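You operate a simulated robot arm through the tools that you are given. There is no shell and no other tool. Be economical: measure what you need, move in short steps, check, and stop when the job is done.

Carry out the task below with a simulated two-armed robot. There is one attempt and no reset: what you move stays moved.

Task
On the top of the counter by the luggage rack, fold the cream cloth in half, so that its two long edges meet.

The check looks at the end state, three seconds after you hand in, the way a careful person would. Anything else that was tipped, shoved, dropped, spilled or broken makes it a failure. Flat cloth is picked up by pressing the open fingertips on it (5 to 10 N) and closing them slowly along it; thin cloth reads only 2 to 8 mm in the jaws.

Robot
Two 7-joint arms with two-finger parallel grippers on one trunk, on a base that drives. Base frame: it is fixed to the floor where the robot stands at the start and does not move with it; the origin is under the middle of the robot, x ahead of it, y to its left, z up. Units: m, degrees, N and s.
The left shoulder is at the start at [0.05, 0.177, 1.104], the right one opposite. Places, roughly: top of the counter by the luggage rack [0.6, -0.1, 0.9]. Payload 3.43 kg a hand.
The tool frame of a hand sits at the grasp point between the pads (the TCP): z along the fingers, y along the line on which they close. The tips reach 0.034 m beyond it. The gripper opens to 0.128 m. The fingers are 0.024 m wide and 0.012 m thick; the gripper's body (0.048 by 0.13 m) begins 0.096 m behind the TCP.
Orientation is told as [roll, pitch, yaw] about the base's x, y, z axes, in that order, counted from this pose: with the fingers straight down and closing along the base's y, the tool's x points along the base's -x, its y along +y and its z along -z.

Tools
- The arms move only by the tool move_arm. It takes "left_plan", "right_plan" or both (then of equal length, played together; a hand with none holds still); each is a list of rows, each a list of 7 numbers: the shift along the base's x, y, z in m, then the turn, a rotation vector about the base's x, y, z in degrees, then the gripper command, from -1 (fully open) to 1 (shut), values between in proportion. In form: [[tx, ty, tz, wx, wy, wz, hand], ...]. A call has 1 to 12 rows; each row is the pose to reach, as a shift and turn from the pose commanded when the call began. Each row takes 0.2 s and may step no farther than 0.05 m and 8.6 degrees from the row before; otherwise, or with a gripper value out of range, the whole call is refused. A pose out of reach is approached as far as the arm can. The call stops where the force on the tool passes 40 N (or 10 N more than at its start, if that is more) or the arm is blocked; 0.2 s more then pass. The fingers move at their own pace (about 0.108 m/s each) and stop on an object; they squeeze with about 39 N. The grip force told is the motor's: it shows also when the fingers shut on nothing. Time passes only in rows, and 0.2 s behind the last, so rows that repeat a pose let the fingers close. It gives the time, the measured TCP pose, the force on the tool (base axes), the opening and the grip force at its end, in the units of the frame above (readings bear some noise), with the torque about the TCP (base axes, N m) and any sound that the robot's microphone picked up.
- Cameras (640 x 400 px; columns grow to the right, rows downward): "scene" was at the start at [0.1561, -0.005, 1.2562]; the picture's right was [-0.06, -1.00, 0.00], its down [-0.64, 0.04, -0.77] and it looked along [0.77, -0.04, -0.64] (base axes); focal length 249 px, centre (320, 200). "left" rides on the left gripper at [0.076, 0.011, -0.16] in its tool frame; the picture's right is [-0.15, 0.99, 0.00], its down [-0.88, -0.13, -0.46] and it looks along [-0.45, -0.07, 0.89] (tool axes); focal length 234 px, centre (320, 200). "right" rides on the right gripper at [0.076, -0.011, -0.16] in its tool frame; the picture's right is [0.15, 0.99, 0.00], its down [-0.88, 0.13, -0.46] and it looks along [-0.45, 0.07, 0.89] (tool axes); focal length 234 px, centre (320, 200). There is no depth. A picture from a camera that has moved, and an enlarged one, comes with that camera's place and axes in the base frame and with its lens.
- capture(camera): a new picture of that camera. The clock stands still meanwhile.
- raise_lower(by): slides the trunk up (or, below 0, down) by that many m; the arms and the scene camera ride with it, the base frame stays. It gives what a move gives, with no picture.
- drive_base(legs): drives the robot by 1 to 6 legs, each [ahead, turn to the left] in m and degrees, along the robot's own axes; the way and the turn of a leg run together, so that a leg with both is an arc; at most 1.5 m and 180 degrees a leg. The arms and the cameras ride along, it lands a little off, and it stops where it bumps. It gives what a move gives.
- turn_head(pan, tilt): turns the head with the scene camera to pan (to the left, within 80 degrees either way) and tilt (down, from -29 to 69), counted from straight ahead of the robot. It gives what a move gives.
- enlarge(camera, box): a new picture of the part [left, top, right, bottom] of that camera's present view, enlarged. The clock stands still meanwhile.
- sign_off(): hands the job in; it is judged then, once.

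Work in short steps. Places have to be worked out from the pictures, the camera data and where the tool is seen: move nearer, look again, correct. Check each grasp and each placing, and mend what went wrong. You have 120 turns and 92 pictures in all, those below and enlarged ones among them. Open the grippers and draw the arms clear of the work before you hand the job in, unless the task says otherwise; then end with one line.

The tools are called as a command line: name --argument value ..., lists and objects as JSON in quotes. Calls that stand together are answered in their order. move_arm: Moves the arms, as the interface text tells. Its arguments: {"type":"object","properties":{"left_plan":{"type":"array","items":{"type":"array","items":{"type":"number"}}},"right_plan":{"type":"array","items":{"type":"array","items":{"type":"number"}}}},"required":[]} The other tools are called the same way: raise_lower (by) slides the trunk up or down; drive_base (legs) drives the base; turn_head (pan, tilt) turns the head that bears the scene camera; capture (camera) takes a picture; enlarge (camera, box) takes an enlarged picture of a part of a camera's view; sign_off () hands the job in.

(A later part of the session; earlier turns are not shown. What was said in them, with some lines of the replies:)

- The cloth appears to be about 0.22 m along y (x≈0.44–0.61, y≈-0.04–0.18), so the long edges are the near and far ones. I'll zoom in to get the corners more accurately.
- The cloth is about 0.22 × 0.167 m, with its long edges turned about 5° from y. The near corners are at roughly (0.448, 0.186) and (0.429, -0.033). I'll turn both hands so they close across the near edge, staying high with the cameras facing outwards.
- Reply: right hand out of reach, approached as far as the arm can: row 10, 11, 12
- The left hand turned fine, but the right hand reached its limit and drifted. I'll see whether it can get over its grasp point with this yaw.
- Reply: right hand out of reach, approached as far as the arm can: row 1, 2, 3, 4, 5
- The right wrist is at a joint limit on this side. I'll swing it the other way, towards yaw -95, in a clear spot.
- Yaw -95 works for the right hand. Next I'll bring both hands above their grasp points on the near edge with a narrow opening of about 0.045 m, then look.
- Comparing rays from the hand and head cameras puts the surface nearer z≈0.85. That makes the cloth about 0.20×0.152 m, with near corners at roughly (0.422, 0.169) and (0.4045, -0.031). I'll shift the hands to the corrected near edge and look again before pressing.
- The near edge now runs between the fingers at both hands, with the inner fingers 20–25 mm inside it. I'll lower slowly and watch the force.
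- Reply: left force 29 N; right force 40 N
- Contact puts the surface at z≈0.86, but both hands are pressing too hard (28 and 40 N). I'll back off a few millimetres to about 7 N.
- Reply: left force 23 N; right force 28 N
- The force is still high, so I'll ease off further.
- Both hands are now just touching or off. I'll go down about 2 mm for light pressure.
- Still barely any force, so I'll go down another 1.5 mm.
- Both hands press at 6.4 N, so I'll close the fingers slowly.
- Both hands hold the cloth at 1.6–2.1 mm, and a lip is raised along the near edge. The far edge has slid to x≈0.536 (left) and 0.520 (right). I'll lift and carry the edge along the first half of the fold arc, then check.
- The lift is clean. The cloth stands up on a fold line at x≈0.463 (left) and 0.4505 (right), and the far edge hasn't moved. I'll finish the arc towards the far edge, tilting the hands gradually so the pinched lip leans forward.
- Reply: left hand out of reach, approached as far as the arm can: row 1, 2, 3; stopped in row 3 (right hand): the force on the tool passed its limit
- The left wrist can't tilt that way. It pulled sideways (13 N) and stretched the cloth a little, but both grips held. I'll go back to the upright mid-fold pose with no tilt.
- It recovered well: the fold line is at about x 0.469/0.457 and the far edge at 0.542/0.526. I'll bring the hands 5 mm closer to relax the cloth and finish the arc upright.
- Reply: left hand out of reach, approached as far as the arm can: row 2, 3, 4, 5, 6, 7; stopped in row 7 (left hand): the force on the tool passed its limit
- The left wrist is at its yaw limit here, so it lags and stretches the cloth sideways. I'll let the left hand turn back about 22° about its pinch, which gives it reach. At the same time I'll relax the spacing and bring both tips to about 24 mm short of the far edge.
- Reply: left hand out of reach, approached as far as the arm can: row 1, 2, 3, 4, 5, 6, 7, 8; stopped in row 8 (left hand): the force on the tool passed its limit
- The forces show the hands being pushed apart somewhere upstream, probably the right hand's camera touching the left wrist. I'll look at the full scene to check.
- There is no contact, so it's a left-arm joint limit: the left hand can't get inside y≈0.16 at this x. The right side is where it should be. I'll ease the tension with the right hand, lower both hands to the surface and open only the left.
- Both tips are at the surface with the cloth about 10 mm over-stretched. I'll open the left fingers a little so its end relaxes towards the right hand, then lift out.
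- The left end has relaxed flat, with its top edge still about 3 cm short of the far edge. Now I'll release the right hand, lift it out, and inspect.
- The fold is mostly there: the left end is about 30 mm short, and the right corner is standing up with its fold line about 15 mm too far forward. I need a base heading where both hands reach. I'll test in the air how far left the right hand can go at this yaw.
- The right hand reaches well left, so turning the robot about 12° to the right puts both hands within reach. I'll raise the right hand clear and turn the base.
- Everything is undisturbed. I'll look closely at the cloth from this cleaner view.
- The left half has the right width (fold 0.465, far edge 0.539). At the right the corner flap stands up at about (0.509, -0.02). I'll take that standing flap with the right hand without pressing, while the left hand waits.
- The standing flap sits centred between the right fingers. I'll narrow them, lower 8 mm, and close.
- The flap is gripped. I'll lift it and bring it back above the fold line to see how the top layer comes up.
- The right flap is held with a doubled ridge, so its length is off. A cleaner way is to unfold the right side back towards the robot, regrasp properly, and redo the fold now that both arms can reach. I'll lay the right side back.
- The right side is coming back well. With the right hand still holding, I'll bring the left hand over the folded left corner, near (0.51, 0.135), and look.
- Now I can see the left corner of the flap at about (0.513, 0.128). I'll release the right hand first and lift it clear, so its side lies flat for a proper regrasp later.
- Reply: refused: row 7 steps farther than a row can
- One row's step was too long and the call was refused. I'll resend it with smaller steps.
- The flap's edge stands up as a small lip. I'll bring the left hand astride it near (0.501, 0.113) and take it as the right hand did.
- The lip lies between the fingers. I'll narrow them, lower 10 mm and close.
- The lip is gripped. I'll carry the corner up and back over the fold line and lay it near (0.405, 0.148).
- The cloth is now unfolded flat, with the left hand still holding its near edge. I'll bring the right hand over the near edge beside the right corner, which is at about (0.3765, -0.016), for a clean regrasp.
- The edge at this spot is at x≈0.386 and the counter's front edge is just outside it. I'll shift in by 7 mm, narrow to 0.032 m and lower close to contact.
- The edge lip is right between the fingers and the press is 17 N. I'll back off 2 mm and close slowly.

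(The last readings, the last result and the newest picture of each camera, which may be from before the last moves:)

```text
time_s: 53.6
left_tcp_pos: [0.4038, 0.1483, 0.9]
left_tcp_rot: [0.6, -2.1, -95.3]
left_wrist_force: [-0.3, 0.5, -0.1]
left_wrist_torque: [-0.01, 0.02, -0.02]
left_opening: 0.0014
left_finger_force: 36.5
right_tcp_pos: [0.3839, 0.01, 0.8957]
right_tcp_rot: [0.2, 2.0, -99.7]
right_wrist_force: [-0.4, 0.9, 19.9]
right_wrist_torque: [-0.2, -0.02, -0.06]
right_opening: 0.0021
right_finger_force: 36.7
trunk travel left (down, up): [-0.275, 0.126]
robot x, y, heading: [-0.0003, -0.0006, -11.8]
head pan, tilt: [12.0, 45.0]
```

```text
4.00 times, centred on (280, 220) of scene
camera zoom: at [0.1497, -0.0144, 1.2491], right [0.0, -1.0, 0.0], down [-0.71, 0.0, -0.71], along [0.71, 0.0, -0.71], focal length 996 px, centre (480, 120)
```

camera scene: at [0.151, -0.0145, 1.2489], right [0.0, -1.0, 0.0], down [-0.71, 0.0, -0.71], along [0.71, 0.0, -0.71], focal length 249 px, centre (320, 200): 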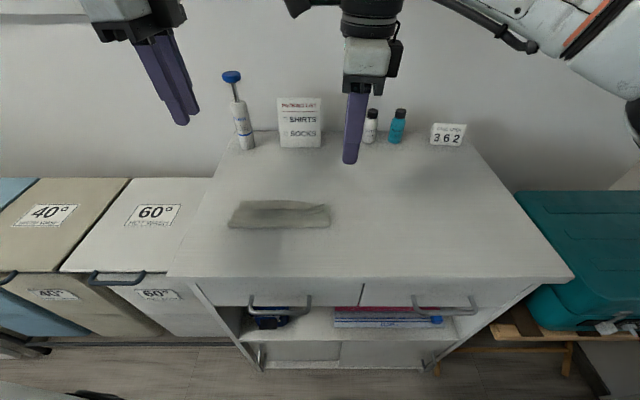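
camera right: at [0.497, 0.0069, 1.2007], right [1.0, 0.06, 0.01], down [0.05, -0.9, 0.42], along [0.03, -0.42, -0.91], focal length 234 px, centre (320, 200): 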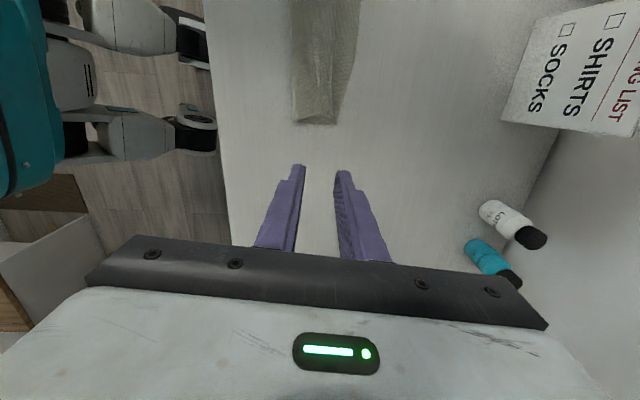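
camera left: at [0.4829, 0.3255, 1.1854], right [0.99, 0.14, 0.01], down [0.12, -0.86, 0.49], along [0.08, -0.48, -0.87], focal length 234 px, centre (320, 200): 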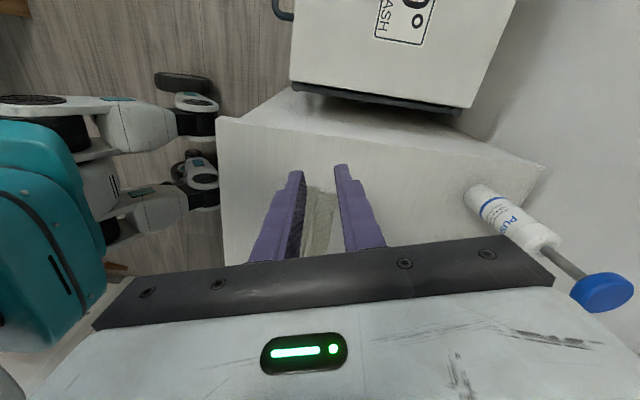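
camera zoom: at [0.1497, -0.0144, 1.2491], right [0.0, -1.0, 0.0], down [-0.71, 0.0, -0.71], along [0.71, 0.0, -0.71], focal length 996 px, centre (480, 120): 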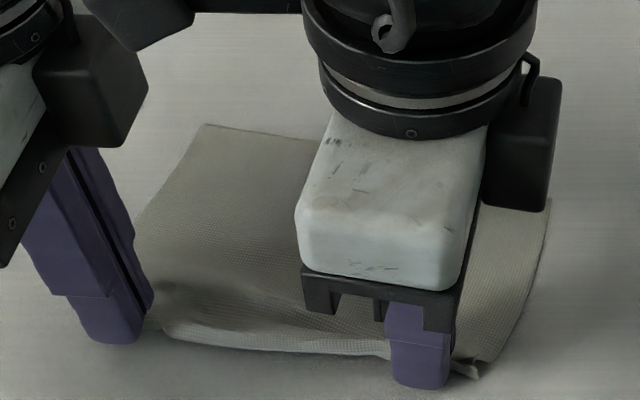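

Both hands have the near edge, but the closing skewed the cloth. I'll lift it so it hangs nearly free and straightens, aligning the hands about 0.15 m apart, and then lay the fold.

move_arm --left_plan '[[0.004, 0, 0.012, 0, 0, 0, 1], [0.01, 0, 0.027, 0, 0, 0, 1], [0.016, 0, 0.042, 0, 0, 0, 1], [0.022, 0.001, 0.057, 0, 0, 0, 1], [0.028, 0.001, 0.072, 0, 0, 0, 1], [0.034, 0.001, 0.087, 0, 0, 0, 1], [0.04, 0.002, 0.102, 0, 0, 0, 1], [0.046, 0.002, 0.117, 0, 0, 0, 1], [0.052, 0.002, 0.132, 0, 0, 0, 1], [0.056, 0.002, 0.145, 0, 0, 0, 1], [0.056, 0.002, 0.145, 0, 0, 0, 1]]' --right_plan '[[0.004, 0, 0.012, 0, 0, 0.5, 1], [0.011, -0.001, 0.027, 0, 0, 1, 1], [0.018, -0.002, 0.042, 0, 0, 1.5, 1], [0.025, -0.003, 0.057, 0, 0, 2, 1], [0.032, -0.004, 0.072, 0, 0, 2.5, 1], [0.039, -0.005, 0.087, 0, 0, 3, 1], [0.046, -0.006, 0.102, 0, 0, 3.5, 1], [0.053, -0.007, 0.117, 0, 0, 4, 1], [0.06, -0.009, 0.132, 0, 0, 4.5, 1], [0.0625, -0.01, 0.145, 0, 0, 4.7, 1], [0.0625, -0.01, 0.145, 0, 0, 4.7, 1]]'

enlarge --camera "scene" --box '[200, 130, 360, 230]'

capture --camera "left"

capture --camera "right"

```text
time_s: 56.0
left_tcp_pos: [0.4607, 0.1493, 1.0451]
left_tcp_rot: [0.4, -2.1, -95.3]
left_wrist_force: [-0.5, -2.5, 0.9]
left_wrist_torque: [-0.16, 0.04, 0.01]
left_opening: 0.0015
left_finger_force: 36.1
right_tcp_pos: [0.4489, 0.0003, 1.0362]
right_tcp_rot: [0.1, 2.1, -94.9]
right_wrist_force: [-0.4, 3.7, 0.1]
right_wrist_torque: [0.08, 0.01, 0.0]
right_opening: 0.0022
right_finger_force: 36.7
trunk travel left (down, up): [-0.275, 0.126]
robot x, y, heading: [-0.0011, 0.0053, -12.0]
head pan, tilt: [12.0, 45.0]
```

```text
4.00 times, centred on (280, 180) of scene
camera zoom: at [0.1511, -0.0144, 1.2489], right [0.0, -1.0, 0.0], down [-0.71, 0.0, -0.71], along [0.71, 0.0, -0.71], focal length 996 px, centre (480, 280)
```

zoom: 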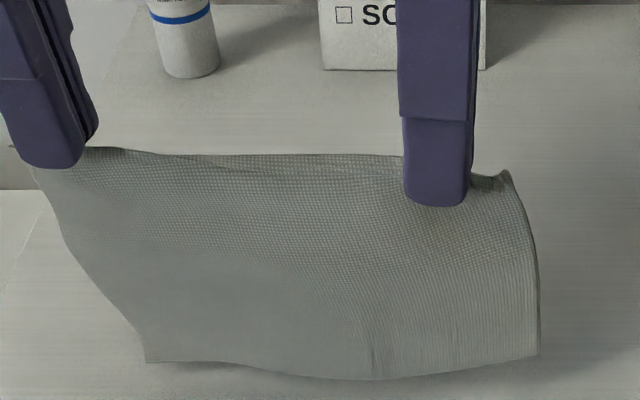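

```text
29 pictures are left
camera left: at [0.4776, 0.2296, 1.2024], right [0.97, -0.24, 0.01], down [-0.21, -0.85, 0.49], along [-0.1, -0.48, -0.87], focal length 234 px, centre (320, 200)
```

left: 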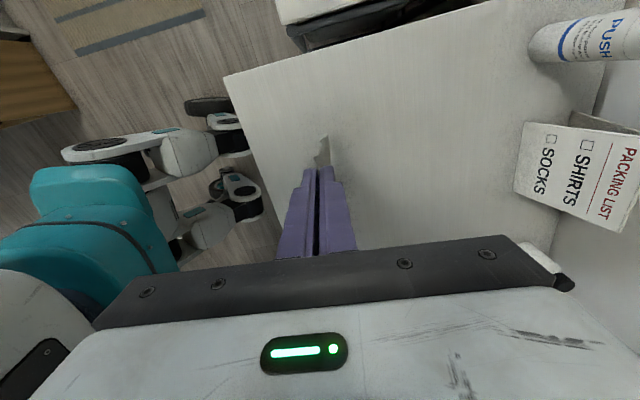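

```text
28 pictures are left
camera right: at [0.4443, 0.0723, 1.199], right [1.0, 0.06, 0.01], down [0.05, -0.9, 0.42], along [0.03, -0.42, -0.91], focal length 234 px, centre (320, 200)
```

right: 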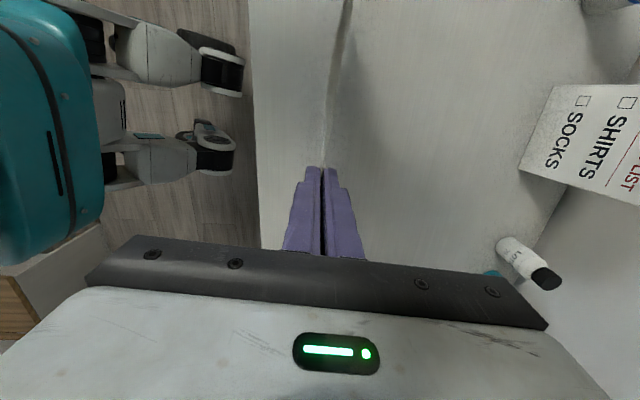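

The cloth hangs freely from both hands, square enough. I'll move it forward, then lower while drawing back so the far half is laid on the counter, stopping with the edge upright above the fold line.

move_arm --left_plan '[[0.016, -0.001, -0.003, 0, 0, 0, 1], [0.033, -0.003, -0.006, 0, 0, 0, 1], [0.049, -0.004, -0.01, 0, 0, 0, 1], [0.0398, -0.0033, -0.0214, 0, 0, 0, 1], [0.0306, -0.0025, -0.0328, 0, 0, 0, 1], [0.0214, -0.0018, -0.0442, 0, 0, 0, 1], [0.0122, -0.001, -0.0556, 0, 0, 0, 1], [0.003, -0.0003, -0.067, 0, 0, 0, 1], [-0.0062, 0.0005, -0.0784, 0, 0, 0, 1], [-0.0154, 0.0012, -0.0898, 0, 0, 0, 1], [-0.0247, 0.002, -0.101, 0, 0, 0, 1], [-0.0247, 0.002, -0.101, 0, 0, 0, 1]]' --right_plan '[[0.016, -0.001, 0, 0, 0, 0, 1], [0.032, -0.003, 0, 0, 0, 0, 1], [0.048, -0.0043, -0.001, 0, 0, 0, 1], [0.0388, -0.0035, -0.0124, 0, 0, 0, 1], [0.0295, -0.0027, -0.0238, 0, 0, 0, 1], [0.0203, -0.0019, -0.0352, 0, 0, 0, 1], [0.0111, -0.0011, -0.0465, 0, 0, 0, 1], [0.0018, -0.0003, -0.0579, 0, 0, 0, 1], [-0.0074, 0.0005, -0.0693, 0, 0, 0, 1], [-0.0167, 0.0013, -0.0806, 0, 0, 0, 1], [-0.0259, 0.0022, -0.092, 0, 0, 0, 1], [-0.0259, 0.0022, -0.092, 0, 0, 0, 1]]'

enlarge --camera "scene" --box '[200, 170, 360, 270]'

```text
time_s: 58.6
left_tcp_pos: [0.4369, 0.1528, 0.9429]
left_tcp_rot: [0.4, -2.1, -95.2]
left_wrist_force: [0.4, -4.9, 0.6]
left_wrist_torque: [-0.19, -0.01, 0.0]
left_opening: 0.0018
left_finger_force: 36.6
right_tcp_pos: [0.424, 0.003, 0.9443]
right_tcp_rot: [-0.1, 2.1, -95.1]
right_wrist_force: [-0.3, 4.9, 0.0]
right_wrist_torque: [0.1, -0.03, -0.02]
right_opening: 0.0018
right_finger_force: 36.9
trunk travel left (down, up): [-0.275, 0.126]
robot x, y, heading: [-0.0003, 0.0023, -11.8]
head pan, tilt: [12.0, 45.0]
```

```text
4.00 times, centred on (280, 220) of scene
camera zoom: at [0.151, -0.0144, 1.2489], right [0.0, -1.0, 0.0], down [-0.71, 0.0, -0.71], along [0.71, 0.0, -0.71], focal length 996 px, centre (480, 120)
```

zoom: 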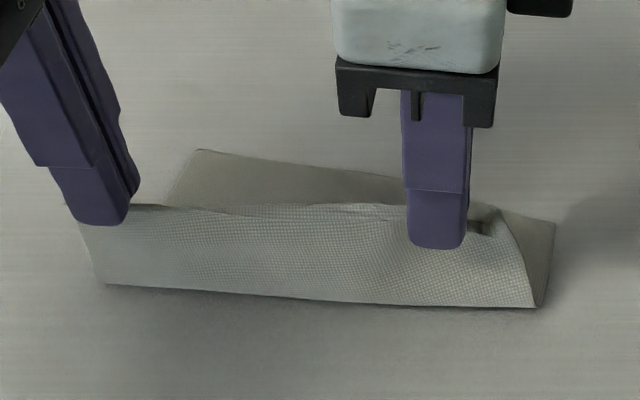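

The far half is laid, but the right hand's pinch is deeper (about 45 mm of cloth against 11 mm on the left), so the hand line isn't parallel to the far edge. I'll correct for that by moving the hands so the upright part stands on the true mid-line: left to h≈0.063, right to h≈0.029 and back.

move_arm --left_plan '[[0.001, -0.004, 0.004, 0, 0, 0, 1], [0.002, -0.008, 0.007, 0, 0, 0, 1], [0.003, -0.012, 0.011, 0, 0, 0, 1], [0.003, -0.016, 0.014, 0, 0, 0, 1], [0.003, -0.016, 0.014, 0, 0, 0, 1]]' --right_plan '[[-0.005, -0.002, -0.005, 0, 0, 0, 1], [-0.01, -0.003, -0.01, 0, 0, 0, 1], [-0.016, -0.005, -0.016, 0, 0, 0, 1], [-0.021, -0.007, -0.021, 0, 0, 0, 1], [-0.021, -0.007, -0.021, 0, 0, 0, 1]]'

enlarge --camera "scene" --box '[200, 170, 360, 270]'

```text
time_s: 59.8
left_tcp_pos: [0.4399, 0.1365, 0.958]
left_tcp_rot: [0.3, -2.0, -95.4]
left_wrist_force: [-1.2, -3.9, -2.1]
left_wrist_torque: [-0.12, 0.05, -0.05]
left_opening: 0.0016
left_finger_force: 36.5
right_tcp_pos: [0.401, -0.0055, 0.9243]
right_tcp_rot: [-0.1, 2.1, -94.9]
right_wrist_force: [1.3, 3.5, 0.3]
right_wrist_torque: [0.15, -0.07, -0.02]
right_opening: 0.0022
right_finger_force: 36.5
trunk travel left (down, up): [-0.275, 0.126]
robot x, y, heading: [0.0041, 0.0, -11.9]
head pan, tilt: [12.0, 45.0]
```

```text
4.00 times, centred on (280, 220) of scene
camera zoom: at [0.151, -0.0144, 1.2489], right [0.0, -1.0, 0.0], down [-0.71, 0.0, -0.71], along [0.71, 0.0, -0.71], focal length 996 px, centre (480, 120)
```

zoom: 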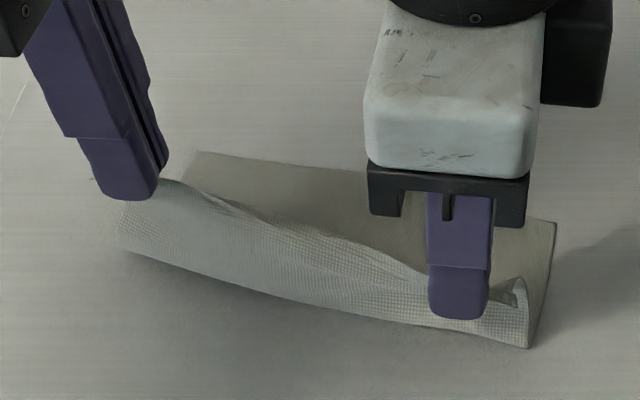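

Now the fold line is parallel to the far edge: the half-width is about 0.067–0.072 m at both ends. I'll complete the arc over to the far edge.

move_arm --left_plan '[[0.0158, -0.0041, -0.002, 0, 0, 0, 1], [0.0305, -0.008, -0.0079, 0, 0, 0, 1], [0.0431, -0.0113, -0.0173, 0, 0, 0, 1], [0.0528, -0.0139, -0.0295, 0, 0, 0, 1], [0.0589, -0.0155, -0.0437, 0, 0, 0, 1], [0.061, -0.016, -0.059, 0, 0, 0, 1], [0.061, -0.016, -0.059, 0, 0, 0, 1]]' --right_plan '[[0.0078, -0.0017, -0.0009, 0, 0, 0, 1], [0.015, -0.0033, -0.0034, 0, 0, 0, 1], [0.0212, -0.0046, -0.0073, 0, 0, 0, 1], [0.026, -0.0056, -0.0125, 0, 0, 0, 1], [0.029, -0.0063, -0.0185, 0, 0, 0, 1], [0.03, -0.0065, -0.025, 0, 0, 0, 1], [0.03, -0.0065, -0.025, 0, 0, 0, 1]]'

enlarge --camera "scene" --box '[200, 170, 360, 270]'

enlarge --camera "right" --box '[160, 0, 480, 200]'

```text
time_s: 61.4
left_tcp_pos: [0.5001, 0.1192, 0.899]
left_tcp_rot: [0.5, -2.3, -95.2]
left_wrist_force: [-4.2, -5.1, 8.9]
left_wrist_torque: [-0.2, 0.16, -0.01]
left_opening: 0.0017
left_finger_force: 35.9
right_tcp_pos: [0.4311, -0.0121, 0.9006]
right_tcp_rot: [0.1, 2.1, -95.1]
right_wrist_force: [3.7, 6.3, -1.0]
right_wrist_torque: [0.13, -0.09, -0.09]
right_opening: 0.0018
right_finger_force: 37.2
trunk travel left (down, up): [-0.275, 0.126]
robot x, y, heading: [-0.0039, -0.0021, -11.8]
head pan, tilt: [12.0, 45.0]
```

```text
4.00 times, centred on (280, 220) of scene
camera zoom: at [0.1504, -0.0145, 1.2491], right [0.0, -1.0, 0.0], down [-0.71, 0.0, -0.71], along [0.71, 0.0, -0.71], focal length 996 px, centre (480, 120)
```

zoom: 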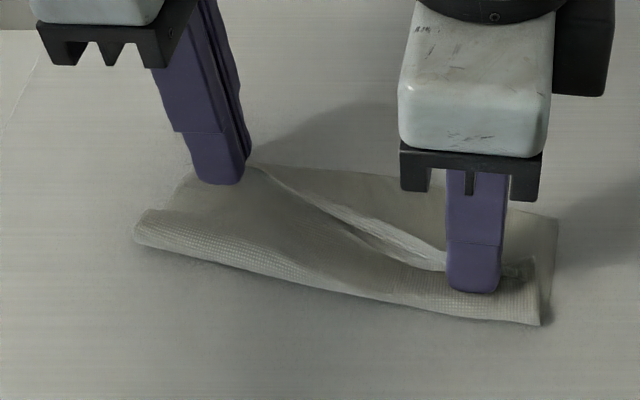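

```text
2.00 times, centred on (320, 100) of right
camera zoom: at [0.4278, 0.0591, 1.0623], right [1.0, 0.06, 0.01], down [0.05, -0.9, 0.42], along [0.03, -0.42, -0.91], focal length 468 px, centre (320, 400)
```

zoom: 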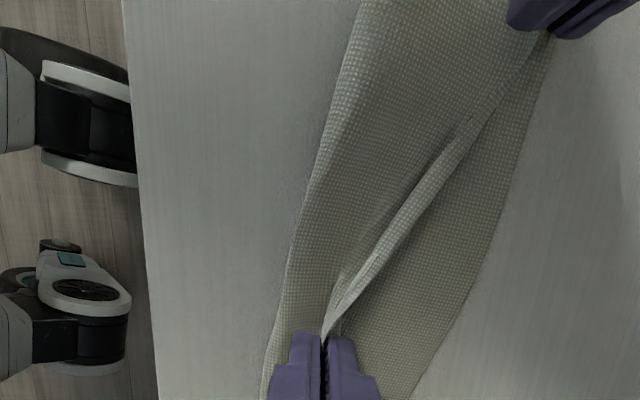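

The left end is on the far edge, while the right holds too much cloth in its pinch. I'll release only the right hand to let that flap unfurl, then regrasp it nearer its edge.

move_arm --right_plan '[[0, 0, -0.002, 0, 0, 0, 0.9], [0, 0, -0.002, 0, 0, 0, 0.7], [0, 0, -0.002, 0, 0, 0, 0.5], [0, 0, -0.002, 0, 0, 0, 0.5], [0, 0, 0.015, 0, 0, 0, 0.5], [0, 0, 0.035, 0, 0, 0, 0.4], [0, -0.015, 0.055, 0, 0, 0, 0.3], [0, -0.045, 0.07, 0, 0, 0, 0.3], [0, -0.075, 0.07, 0, 0, 0, 0.3]]'

enlarge --camera "scene" --box '[200, 170, 360, 270]'

enlarge --camera "right" --box '[160, 0, 480, 200]'

```text
time_s: 63.4
left_tcp_pos: [0.4999, 0.1204, 0.8972]
left_tcp_rot: [0.5, -2.1, -95.3]
left_wrist_force: [1.2, 0.8, 11.6]
left_wrist_torque: [-0.06, -0.06, 0.04]
left_opening: 0.0017
left_finger_force: 36.6
right_tcp_pos: [0.4306, -0.0893, 0.9715]
right_tcp_rot: [0.0, 2.1, -94.9]
right_wrist_force: [-0.3, -0.4, -0.8]
right_wrist_torque: [0.0, 0.02, -0.01]
right_opening: 0.0448
right_finger_force: 0.1
trunk travel left (down, up): [-0.275, 0.126]
robot x, y, heading: [-0.0018, 0.0009, -12.2]
head pan, tilt: [12.0, 45.0]
```

```text
4.00 times, centred on (280, 220) of scene
camera zoom: at [0.1502, -0.0148, 1.249], right [0.0, -1.0, 0.0], down [-0.71, 0.0, -0.71], along [0.71, 0.0, -0.71], focal length 996 px, centre (480, 120)
```

zoom: 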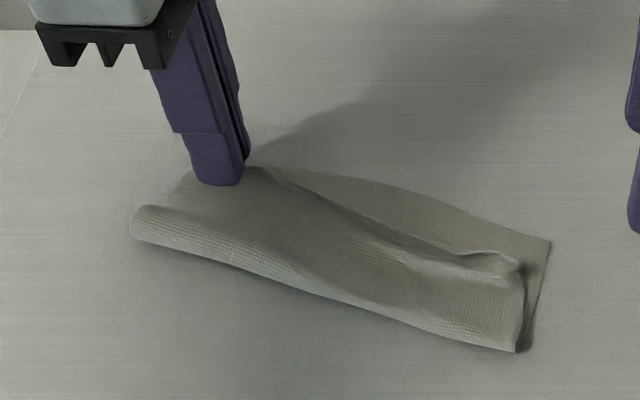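

```text
2.00 times, centred on (320, 100) of right
camera zoom: at [0.4263, -0.0169, 1.1328], right [1.0, 0.06, 0.01], down [0.05, -0.9, 0.42], along [0.03, -0.42, -0.91], focal length 468 px, centre (320, 400)
```

zoom: 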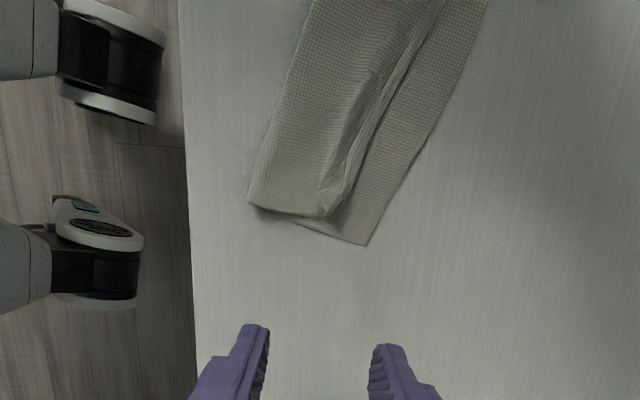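

The fold is good except that the right end of the top edge is rolled up, about 28 mm short. I'll bring the right hand astride that standing lip, near (0.438, -0.017), turned 10° to match it.

move_arm --right_plan '[[0.002, 0.02, 0, 0, 0, -3, 0.3], [0.004, 0.04, -0.01, 0, 0, -6, 0.3], [0.0075, 0.06, -0.025, 0, 0, -10, 0.3], [0.0075, 0.072, -0.045, 0, 0, -10, 0.3], [0.0075, 0.072, -0.0565, 0, 0, -10, 0.3], [0.0075, 0.072, -0.0565, 0, 0, -10, 0.3]]'

enlarge --camera "right" --box '[200, 80, 440, 230]'

```text
time_s: 64.8
left_tcp_pos: [0.4998, 0.1196, 0.8976]
left_tcp_rot: [0.5, -2.1, -95.3]
left_wrist_force: [1.5, 0.1, 10.9]
left_wrist_torque: [-0.1, -0.03, 0.0]
left_opening: 0.0012
left_finger_force: 36.3
right_tcp_pos: [0.4383, -0.0143, 0.9141]
right_tcp_rot: [0.1, 2.1, -105.0]
right_wrist_force: [0.1, 0.0, -0.2]
right_wrist_torque: [0.01, -0.01, 0.0]
right_opening: 0.045
right_finger_force: 0.1
trunk travel left (down, up): [-0.275, 0.126]
robot x, y, heading: [-0.0007, -0.0028, -12.1]
head pan, tilt: [12.0, 45.0]
```

```text
2.67 times, centred on (320, 155) of right
camera zoom: at [0.4469, 0.0564, 1.0758], right [0.99, -0.11, 0.01], down [-0.11, -0.9, 0.42], along [-0.04, -0.42, -0.91], focal length 624 px, centre (320, 320)
```

zoom: 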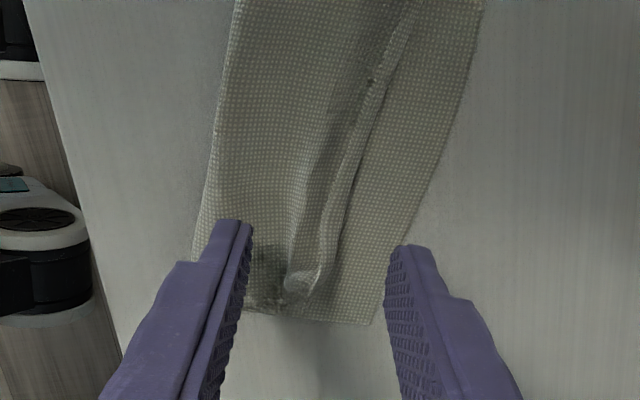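

The end of the top edge has flopped back over itself, so pinching would only double it again. Instead I'll shut the fingers, set them just behind the lip near z≈0.866, and brush it forward while the left hand anchors the cloth.

move_arm --right_plan '[[0, 0, 0.02, 0, 0, 0, 0.6], [-0.015, 0, 0.02, 0, 0, 0, 1], [-0.028, -0.002, 0.015, 0, 0, 0, 1], [-0.028, -0.002, 0, 0, 0, 0, 1], [-0.028, -0.002, -0.012, 0, 0, 0, 1], [-0.02, -0.004, -0.013, 0, 0, 0, 1], [-0.012, -0.006, -0.013, 0, 0, 0, 1], [-0.004, -0.008, -0.013, 0, 0, 0, 1], [0.004, -0.01, -0.013, 0, 0, 0, 1], [0.01, -0.012, -0.012, 0, 0, 0, 1], [0.014, -0.013, -0.005, 0, 0, 0, 1], [0.014, -0.013, 0.02, 0, 0, 0, 1]]'

enlarge --camera "right" --box '[160, 30, 480, 230]'

```text
time_s: 67.4
left_tcp_pos: [0.4996, 0.1214, 0.8973]
left_tcp_rot: [0.5, -2.1, -95.2]
left_wrist_force: [-0.2, -0.1, 12.8]
left_wrist_torque: [-0.04, -0.05, -0.01]
left_opening: 0.0014
left_finger_force: 36.4
right_tcp_pos: [0.4522, -0.0269, 0.9348]
right_tcp_rot: [0.1, 2.0, -105.0]
right_wrist_force: [-0.2, -0.6, 0.4]
right_wrist_torque: [-0.01, 0.01, 0.0]
right_opening: 0.0
right_finger_force: 33.0
trunk travel left (down, up): [-0.275, 0.126]
robot x, y, heading: [-0.0035, 0.0012, -11.8]
head pan, tilt: [12.0, 45.0]
```

```text
2.00 times, centred on (320, 130) of right
camera zoom: at [0.4605, 0.0445, 1.0957], right [0.99, -0.11, 0.01], down [-0.11, -0.9, 0.42], along [-0.04, -0.42, -0.91], focal length 468 px, centre (320, 340)
```

zoom: 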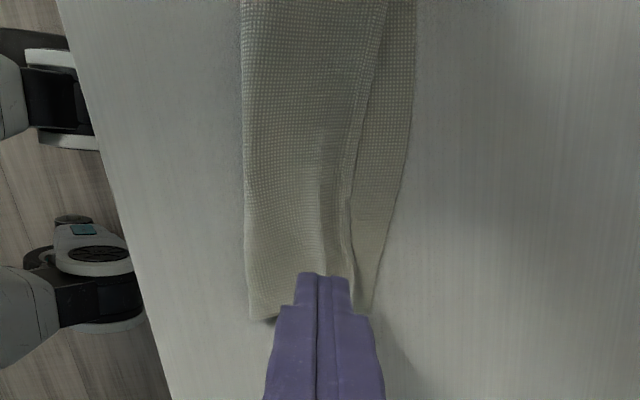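

The brushing moved the lip forward and narrowed the gap. I'll raise the right hand, release the left, and look at the whole cloth.

move_arm --left_plan '[[0, 0, 0, 0, 0, 0, 0.9], [0, 0, 0, 0, 0, 0, 0.75], [0, 0, 0, 0, 0, 0, 0.6], [0, 0, 0.002, 0, 0, 0, 0.6], [0, 0, 0.02, 0, 0, 0, 0.6], [0, 0, 0.05, 0, 0, 0, 0.6], [0, 0.03, 0.08, 0, 0, 0, 0.6], [0, 0.07, 0.09, 0, 0, 0, 0.6]]' --right_plan '[[0, 0, 0.02, 0, 0, 0, 1], [0, 0, 0.04, 0, 0, 0, 1], [0, -0.02, 0.05, 0, 0, 0, 1], [0, -0.04, 0.05, 0, 0, 0, 1], [0, -0.06, 0.05, 0, 0, 0, 1], [0, -0.08, 0.05, 0, 0, 0, 1], [0, -0.1, 0.05, 0, 0, 0, 1], [0, -0.1, 0.05, 0, 0, 0, 1]]'

enlarge --camera "scene" --box '[210, 180, 350, 268]'

```text
time_s: 69.2
left_tcp_pos: [0.4974, 0.1923, 0.9882]
left_tcp_rot: [0.3, -2.3, -95.3]
left_wrist_force: [0.7, 0.3, 0.8]
left_wrist_torque: [-0.02, 0.01, -0.02]
left_opening: 0.0257
left_finger_force: 0.0
right_tcp_pos: [0.4548, -0.1286, 0.9815]
right_tcp_rot: [0.0, 1.9, -104.9]
right_wrist_force: [0.5, 0.4, 0.0]
right_wrist_torque: [0.01, 0.01, 0.0]
right_opening: 0.0
right_finger_force: 32.9
trunk travel left (down, up): [-0.275, 0.126]
robot x, y, heading: [0.0011, 0.0014, -11.8]
head pan, tilt: [12.0, 45.0]
```

```text
4.55 times, centred on (280, 224) of scene
camera zoom: at [0.1509, -0.0137, 1.2489], right [0.0, -1.0, 0.0], down [-0.71, 0.0, -0.71], along [0.71, 0.0, -0.71], focal length 1132 px, centre (502, 91)
```

zoom: 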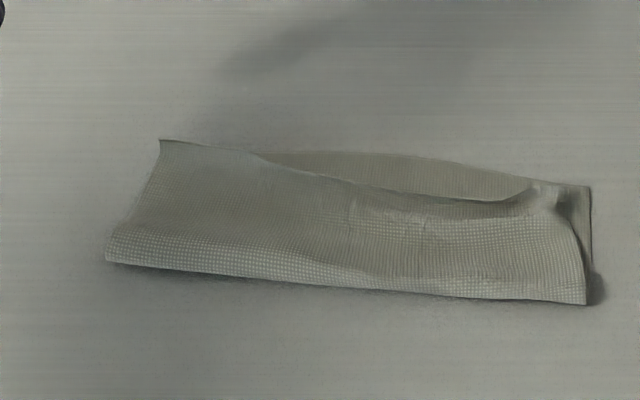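

The left end meets well. The middle and right of the top edge are still about 18 mm short. I'll turn the right hand so its two open fingertips lie along the edge, which makes a wider, gentler brush.

move_arm --right_plan '[[0, 0, 0.01, 0, 0, 8.1, 0.6], [0, 0, 0.02, 0, 0, 16.2, 0.1], [0, 0, 0.02, 0, 0, 24.3, 0.0], [0, 0, 0.02, 0, 0, 32.4, 0.0], [0, 0, 0.02, 0, 0, 40.5, 0.0], [0, 0, 0.02, 0, 0, 48.6, 0.0], [0, 0, 0.02, 0, 0, 56.7, 0.0], [0, 0, 0.02, 0, 0, 64.8, 0.0], [0, 0, 0.02, 0, 0, 72.9, 0.0], [0, 0, 0.02, 0, 0, 81, 0.0], [0, 0, 0.02, 0, 0, 89.1, 0.0], [0, 0, 0.02, 0, 0, 97, 0.0]]' --left_plan '[[0, 0.03, 0.02, 0, 0, 0, 0.6], [0, 0.06, 0.04, 0, 0, 0, 0.6], [0, 0.1, 0.05, 0, 0, 0, 0.6], [0, 0.1, 0.05, 0, 0, 0, 0.6], [0, 0.1, 0.05, 0, 0, 0, 0.6], [0, 0.1, 0.05, 0, 0, 0, 0.6], [0, 0.1, 0.05, 0, 0, 0, 0.6], [0, 0.1, 0.05, 0, 0, 0, 0.6], [0, 0.1, 0.05, 0, 0, 0, 0.6], [0, 0.1, 0.05, 0, 0, 0, 0.6], [0, 0.1, 0.05, 0, 0, 0, 0.6], [0, 0.1, 0.05, 0, 0, 0, 0.6]]'

move_arm --right_plan '[[-0.003, 0.04, -0.02, 0, 0, 0, 0.0], [-0.006, 0.08, -0.04, 0, 0, 0, 0.0], [-0.01, 0.12, -0.06, 0, 0, 0, 0.0], [-0.01, 0.134, -0.08, 0, 0, 0, 0.0], [-0.01, 0.134, -0.094, 0, 0, 0, 0.0], [-0.01, 0.134, -0.094, 0, 0, 0, 0.0]]'

enlarge --camera "scene" --box '[210, 180, 350, 268]'

```text
time_s: 71.8
left_tcp_pos: [0.5002, 0.2909, 1.0387]
left_tcp_rot: [0.4, -2.1, -95.3]
left_wrist_force: [0.0, 0.1, -0.3]
left_wrist_torque: [0.04, -0.04, -0.01]
left_opening: 0.0257
left_finger_force: 0.0
right_tcp_pos: [0.4534, -0.1283, 1.0043]
right_tcp_rot: [0.0, 1.9, -7.8]
right_wrist_force: [-0.6, 0.5, -0.5]
right_wrist_torque: [0.01, 0.01, 0.02]
right_opening: 0.0641
right_finger_force: 0.1
trunk travel left (down, up): [-0.275, 0.126]
robot x, y, heading: [0.0024, -0.0011, -12.1]
head pan, tilt: [12.0, 45.0]
```

```text
time_s: 73.2
left_tcp_pos: [0.4999, 0.2896, 1.0388]
left_tcp_rot: [0.3, -2.2, -95.2]
left_wrist_force: [0.0, 0.1, -0.4]
left_wrist_torque: [-0.05, 0.01, 0.01]
left_opening: 0.0255
left_finger_force: 0.0
right_tcp_pos: [0.4433, 0.0073, 0.909]
right_tcp_rot: [0.0, 2.0, -7.9]
right_wrist_force: [0.8, 0.7, 0.8]
right_wrist_torque: [0.03, 0.01, 0.02]
right_opening: 0.0636
right_finger_force: 0.2
trunk travel left (down, up): [-0.275, 0.126]
robot x, y, heading: [-0.0001, -0.0001, -12.2]
head pan, tilt: [12.0, 45.0]
```

```text
4.55 times, centred on (280, 224) of scene
camera zoom: at [0.151, -0.0144, 1.2489], right [0.0, -1.0, 0.0], down [-0.71, 0.0, -0.71], along [0.71, 0.0, -0.71], focal length 1132 px, centre (502, 91)
```

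zoom: 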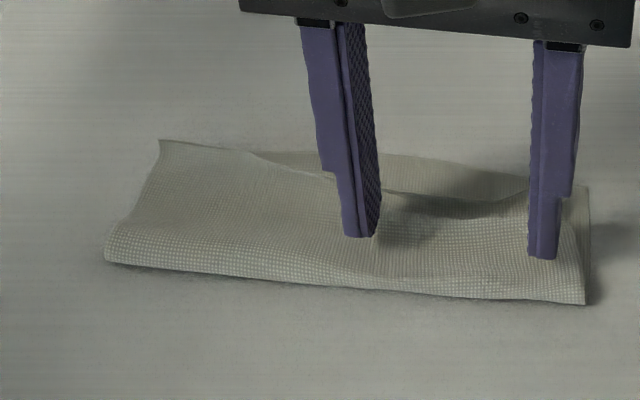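

The fingertips are well placed behind the loose stretch. I'll lower to light contact and brush forward about 30 mm.

move_arm --right_plan '[[0, 0, -0.006, 0, 0, 0, 0], [0, 0, -0.011, 0, 0, 0, 0], [0.006, -0.0006, -0.0115, 0, 0, 0, 0], [0.012, -0.001, -0.0115, 0, 0, 0, 0], [0.018, -0.002, -0.0115, 0, 0, 0, 0], [0.024, -0.0025, -0.0115, 0, 0, 0, 0], [0.03, -0.003, -0.0115, 0, 0, 0, 0], [0.03, -0.003, -0.0115, 0, 0, 0, 0]]'

enlarge --camera "scene" --box '[210, 180, 350, 268]'

```text
time_s: 75.0
left_tcp_pos: [0.5016, 0.2905, 1.0387]
left_tcp_rot: [0.4, -2.1, -95.2]
left_wrist_force: [-0.8, 0.0, -0.6]
left_wrist_torque: [0.02, 0.0, 0.0]
left_opening: 0.0257
left_finger_force: 0.1
right_tcp_pos: [0.4754, 0.0024, 0.8965]
right_tcp_rot: [0.0, 2.1, -7.9]
right_wrist_force: [-0.3, 1.2, 1.1]
right_wrist_torque: [-0.02, -0.04, 0.0]
right_opening: 0.0639
right_finger_force: 0.1
trunk travel left (down, up): [-0.275, 0.126]
robot x, y, heading: [0.0013, 0.0007, -12.2]
head pan, tilt: [12.0, 45.0]
```

```text
4.55 times, centred on (280, 224) of scene
camera zoom: at [0.151, -0.0144, 1.2489], right [0.0, -1.0, 0.0], down [-0.71, 0.0, -0.71], along [0.71, 0.0, -0.71], focal length 1132 px, centre (502, 91)
```

zoom: 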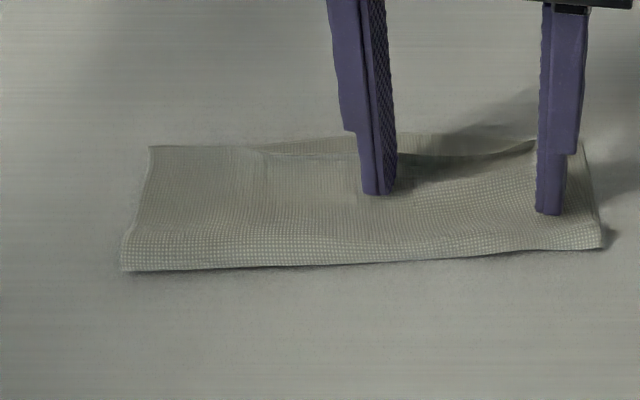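

The whole right end slid forward with the brush and the gap narrowed a bit. I'll lift off and view the real state.

move_arm --right_plan '[[0, 0, 0.02, 0, 0, 0, 0], [0, -0.01, 0.05, 0, 0, 0, 0], [0, -0.05, 0.07, 0, 0, 0, 0], [0, -0.09, 0.08, 0, 0, 0, 0], [0, -0.13, 0.09, 0, 0, 0, 0]]'

enlarge --camera "scene" --box '[216, 180, 344, 260]'

```text
time_s: 76.2
left_tcp_pos: [0.4995, 0.2884, 1.039]
left_tcp_rot: [0.3, -2.1, -95.3]
left_wrist_force: [0.3, -0.1, 0.2]
left_wrist_torque: [-0.01, -0.05, -0.01]
left_opening: 0.0258
left_finger_force: 0.0
right_tcp_pos: [0.4737, -0.1271, 0.9859]
right_tcp_rot: [0.0, 2.1, -7.9]
right_wrist_force: [0.1, -0.4, -0.2]
right_wrist_torque: [0.0, -0.01, -0.02]
right_opening: 0.064
right_finger_force: 0.0
trunk travel left (down, up): [-0.275, 0.126]
robot x, y, heading: [0.004, 0.0, -11.8]
head pan, tilt: [12.0, 45.0]
```

```text
5.00 times, centred on (280, 220) of scene
camera zoom: at [0.1509, -0.015, 1.2489], right [0.0, -1.0, 0.0], down [-0.71, 0.0, -0.71], along [0.71, 0.0, -0.71], focal length 1245 px, centre (520, 100)
```

zoom: 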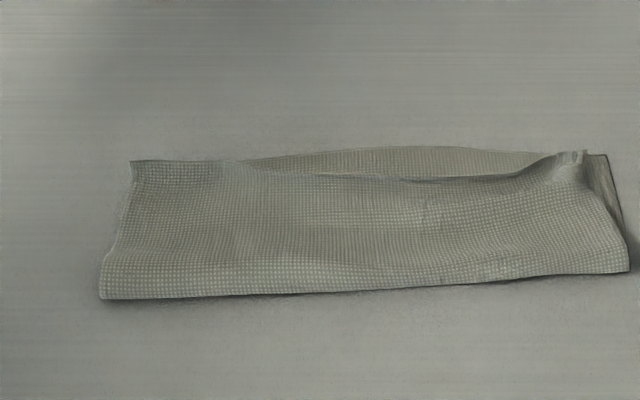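

The ends meet well, but the middle of the top edge is about 18 mm short and stands up slightly. I'll turn the right hand across the edge again to take that lip shallowly and set it forward.

move_arm --right_plan '[[0, 0, 0, 0, 0, -8.4, 0.3], [0, 0, 0, 0, 0, -16.8, 0.4], [0, 0, 0, 0, 0, -25.2, 0.4], [0, 0, 0, 0, 0, -33.6, 0.4], [0, 0, 0, 0, 0, -42, 0.4], [0, 0, 0, 0, 0, -50.4, 0.4], [0, 0, 0, 0, 0, -58.8, 0.4], [0, 0, 0, 0, 0, -67.2, 0.4], [0.005, 0.04, -0.01, 0, 0, -75.6, 0.4], [0.01, 0.08, -0.03, 0, 0, -84, 0.4], [0.017, 0.12, -0.05, 0, 0, -86, 0.4], [0.017, 0.142, -0.072, 0, 0, -86, 0.4]]'

enlarge --camera "right" --box '[200, 80, 440, 230]'

```text
time_s: 78.8
left_tcp_pos: [0.5001, 0.2904, 1.0394]
left_tcp_rot: [0.4, -2.1, -95.4]
left_wrist_force: [-0.2, 0.4, -0.6]
left_wrist_torque: [-0.06, -0.01, 0.0]
left_opening: 0.0253
left_finger_force: 0.0
right_tcp_pos: [0.4922, 0.0161, 0.9138]
right_tcp_rot: [0.1, 2.0, -94.0]
right_wrist_force: [-0.4, 0.3, 0.2]
right_wrist_torque: [0.02, 0.02, 0.03]
right_opening: 0.0383
right_finger_force: 0.1
trunk travel left (down, up): [-0.275, 0.126]
robot x, y, heading: [-0.0002, 0.002, -11.7]
head pan, tilt: [12.0, 45.0]
```

```text
2.67 times, centred on (320, 155) of right
camera zoom: at [0.4862, 0.0871, 1.0754], right [1.0, 0.08, 0.01], down [0.07, -0.9, 0.42], along [0.04, -0.42, -0.91], focal length 624 px, centre (320, 320)
```

zoom: 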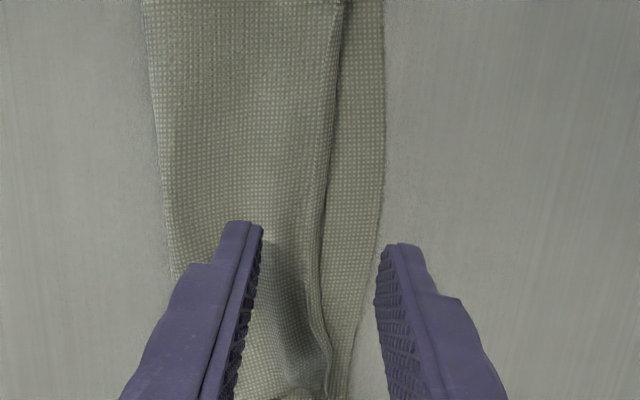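

The top edge lies right between the fingers. I'll lower to just above the bottom layer and close on the lip.

move_arm --right_plan '[[0, 0, -0.008, 0, 0, 0, 0.5], [0, 0, -0.014, 0, 0, 0, 0.5], [0, 0, -0.017, 0, 0, 0, 0.5], [0, 0, -0.017, 0, 0, 0, 0.6], [0, 0, -0.017, 0, 0, 0, 0.7], [0, 0, -0.017, 0, 0, 0, 0.8], [0, 0, -0.017, 0, 0, 0, 0.9], [0, 0, -0.017, 0, 0, 0, 1], [0, 0, -0.017, 0, 0, 0, 1], [0, 0, -0.017, 0, 0, 0, 1]]'

enlarge --camera "right" --box '[200, 80, 440, 230]'

```text
time_s: 81.0
left_tcp_pos: [0.5001, 0.2893, 1.0393]
left_tcp_rot: [0.5, -2.1, -95.3]
left_wrist_force: [0.7, 0.0, 0.3]
left_wrist_torque: [-0.01, 0.01, -0.03]
left_opening: 0.0254
left_finger_force: 0.0
right_tcp_pos: [0.4907, 0.0154, 0.8978]
right_tcp_rot: [-0.1, 2.0, -93.9]
right_wrist_force: [-0.4, 0.5, 0.1]
right_wrist_torque: [-0.04, 0.05, -0.01]
right_opening: 0.0015
right_finger_force: 35.9
trunk travel left (down, up): [-0.275, 0.126]
robot x, y, heading: [0.0024, 0.0004, -11.8]
head pan, tilt: [12.0, 45.0]
```

```text
2.67 times, centred on (320, 155) of right
camera zoom: at [0.4855, 0.0863, 1.0605], right [1.0, 0.08, 0.01], down [0.07, -0.9, 0.42], along [0.04, -0.42, -0.91], focal length 624 px, centre (320, 320)
```

zoom: 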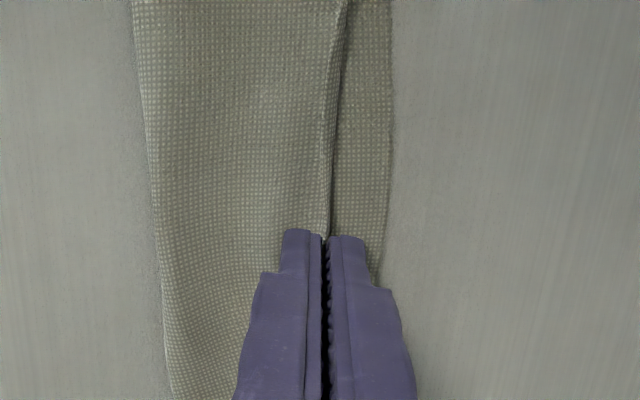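

The lip is held shallowly. I'll lift it 10 mm, carry it 18 mm forward, and set it down.

move_arm --right_plan '[[0, 0, 0.006, 0, 0, 0, 1], [0.004, 0, 0.01, 0, 0, 0, 1], [0.009, -0.001, 0.011, 0, 0, 0, 1], [0.014, -0.001, 0.008, 0, 0, 0, 1], [0.018, -0.002, 0.004, 0, 0, 0, 1], [0.018, -0.002, 0.0, 0, 0, 0, 1], [0.018, -0.002, 0.0, 0, 0, 0, 1]]'

enlarge --camera "right" --box '[160, 30, 480, 230]'

enlarge --camera "scene" --box '[216, 180, 344, 260]'

```text
time_s: 82.6
left_tcp_pos: [0.5006, 0.2903, 1.0379]
left_tcp_rot: [0.4, -2.1, -95.3]
left_wrist_force: [0.6, -0.5, 0.2]
left_wrist_torque: [0.01, 0.0, -0.01]
left_opening: 0.0256
left_finger_force: 0.0
right_tcp_pos: [0.5088, 0.0126, 0.8991]
right_tcp_rot: [0.0, 2.0, -94.0]
right_wrist_force: [0.3, 0.6, 0.7]
right_wrist_torque: [-0.01, 0.03, -0.03]
right_opening: 0.0015
right_finger_force: 36.0
trunk travel left (down, up): [-0.275, 0.126]
robot x, y, heading: [-0.0004, 0.0009, -12.1]
head pan, tilt: [12.0, 45.0]
```

```text
2.00 times, centred on (320, 130) of right
camera zoom: at [0.5034, 0.0843, 1.0603], right [1.0, 0.08, 0.01], down [0.07, -0.9, 0.42], along [0.04, -0.42, -0.91], focal length 468 px, centre (320, 340)
```

zoom: 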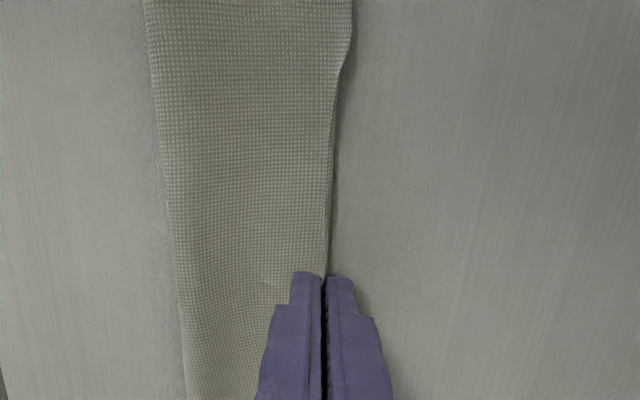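

```text
5.00 times, centred on (280, 220) of scene
camera zoom: at [0.1509, -0.0144, 1.2489], right [0.0, -1.0, 0.0], down [-0.71, 0.0, -0.71], along [0.71, 0.0, -0.71], focal length 1245 px, centre (520, 100)
```

zoom: 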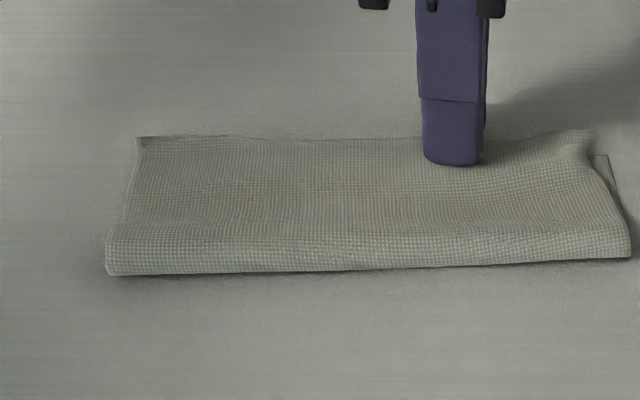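

The top edge now covers the far edge all along. I'll release gently and lift straight up, then move clear.

move_arm --right_plan '[[0, 0, 0, 0, 0, 0, 0.9], [0, 0, 0, 0, 0, 0, 0.75], [0, 0, 0, 0, 0, 0, 0.65], [0, 0, 0, 0, 0, 0, 0.65], [0, 0, 0.02, 0, 0, 0, 0.65], [0, 0, 0.05, 0, 0, 0, 0.6], [0, -0.03, 0.08, 0, 0, 0, 0.4], [0, -0.07, 0.09, 0, 0, 0, 0.0], [0, -0.11, 0.09, 0, 0, 0, -0.5], [0, -0.15, 0.09, 0, 0, 0, -1]]'

enlarge --camera "scene" --box '[216, 180, 344, 260]'

enlarge --camera "right" --box '[160, 0, 480, 200]'

```text
time_s: 84.8
left_tcp_pos: [0.5006, 0.2892, 1.0383]
left_tcp_rot: [0.4, -2.1, -95.3]
left_wrist_force: [0.0, -0.6, -0.1]
left_wrist_torque: [0.01, 0.01, 0.01]
left_opening: 0.0259
left_finger_force: 0.1
right_tcp_pos: [0.5083, -0.1372, 0.9922]
right_tcp_rot: [0.0, 2.0, -93.9]
right_wrist_force: [0.0, 0.1, 0.9]
right_wrist_torque: [0.0, 0.01, 0.01]
right_opening: 0.1282
right_finger_force: 0.0
trunk travel left (down, up): [-0.275, 0.126]
robot x, y, heading: [-0.0024, -0.002, -11.7]
head pan, tilt: [12.0, 45.0]
```

```text
5.00 times, centred on (280, 220) of scene
camera zoom: at [0.1509, -0.015, 1.2489], right [0.0, -1.0, 0.0], down [-0.71, 0.0, -0.71], along [0.71, 0.0, -0.71], focal length 1245 px, centre (520, 100)
```

zoom: 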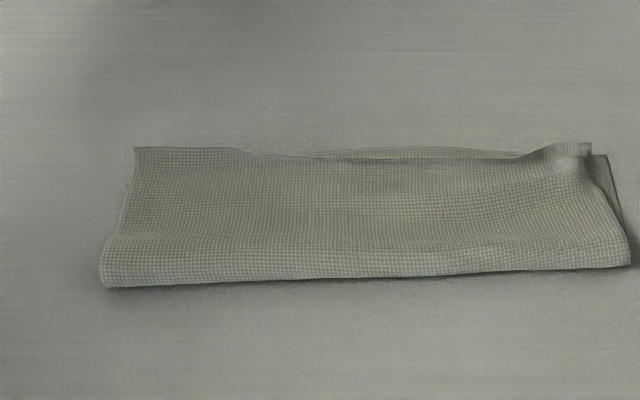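

```text
2.00 times, centred on (320, 100) of right
camera zoom: at [0.5025, -0.0655, 1.1534], right [1.0, 0.08, 0.01], down [0.07, -0.9, 0.42], along [0.04, -0.42, -0.91], focal length 468 px, centre (320, 400)
```

zoom: 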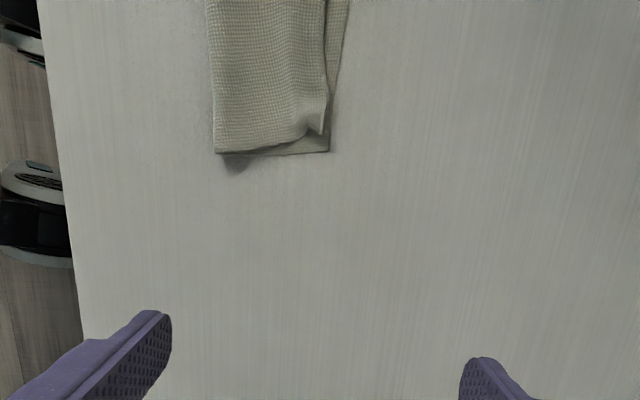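

The edges now meet to within a few millimetres in the middle and at the right. I'll check the left end with the left camera after opening that hand.

move_arm --left_plan '[[0, 0.02, 0.02, 0, 0, 0, 0], [0, 0.02, 0.02, 0, 0, 0, -1], [0, 0.02, 0.02, 0, 0, 0, -1], [0, 0.02, 0.02, 0, 0, 0, -1]]'

enlarge --camera "left" --box '[200, 80, 440, 230]'

```text
time_s: 85.8
left_tcp_pos: [0.5, 0.3095, 1.0575]
left_tcp_rot: [0.4, -2.0, -95.2]
left_wrist_force: [0.6, 0.1, -1.2]
left_wrist_torque: [0.0, 0.0, -0.01]
left_opening: 0.1279
left_finger_force: 0.0
right_tcp_pos: [0.508, -0.1359, 0.9914]
right_tcp_rot: [0.0, 1.9, -93.8]
right_wrist_force: [-0.6, -0.7, -0.3]
right_wrist_torque: [0.0, 0.01, 0.01]
right_opening: 0.1278
right_finger_force: 0.1
trunk travel left (down, up): [-0.275, 0.126]
robot x, y, heading: [-0.0026, 0.0021, -12.1]
head pan, tilt: [12.0, 45.0]
```

```text
2.67 times, centred on (320, 155) of left
camera zoom: at [0.5175, 0.3895, 1.2153], right [0.97, -0.24, 0.01], down [-0.21, -0.85, 0.49], along [-0.1, -0.48, -0.87], focal length 624 px, centre (320, 320)
```

zoom: 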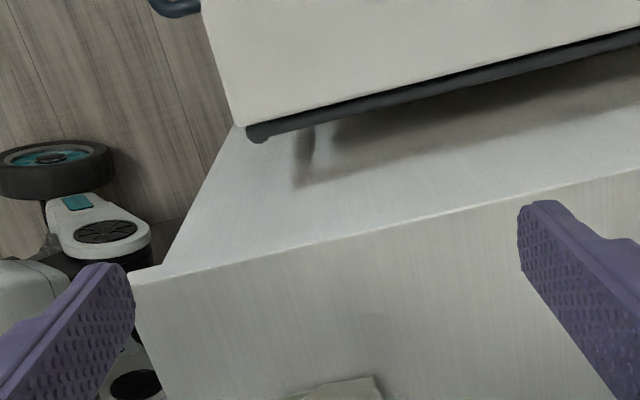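

The cloth is just at the bottom of that view, so I'll zoom there.

enlarge --camera "left" --box '[280, 195, 376, 255]'

```text
6.67 times, centred on (328, 225) of left
camera zoom: at [0.5175, 0.3895, 1.2153], right [0.97, -0.24, 0.01], down [-0.21, -0.85, 0.49], along [-0.1, -0.48, -0.87], focal length 1561 px, centre (267, 33)
```

zoom: 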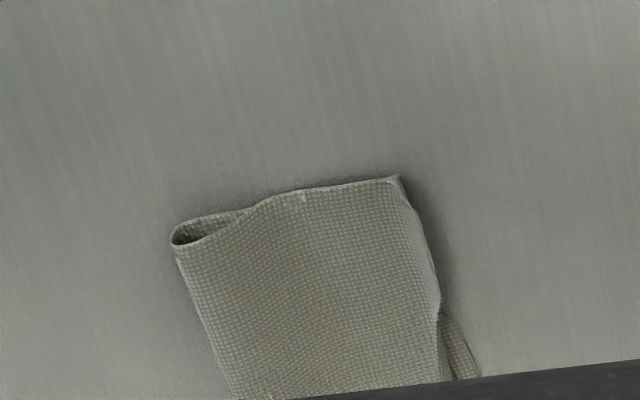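

The left end meets too, with at most a few millimetres of overhang. Nothing else has moved, and both hands are open and clear, so I'm handing in.

sign_off

```text
The job is handed in.
```

The cream cloth is folded in half on the counter with its two long edges meeting. The gap is at most about 6 mm, and the front right corner still stands up slightly; both grippers are open and clear, and nothing else was touched.
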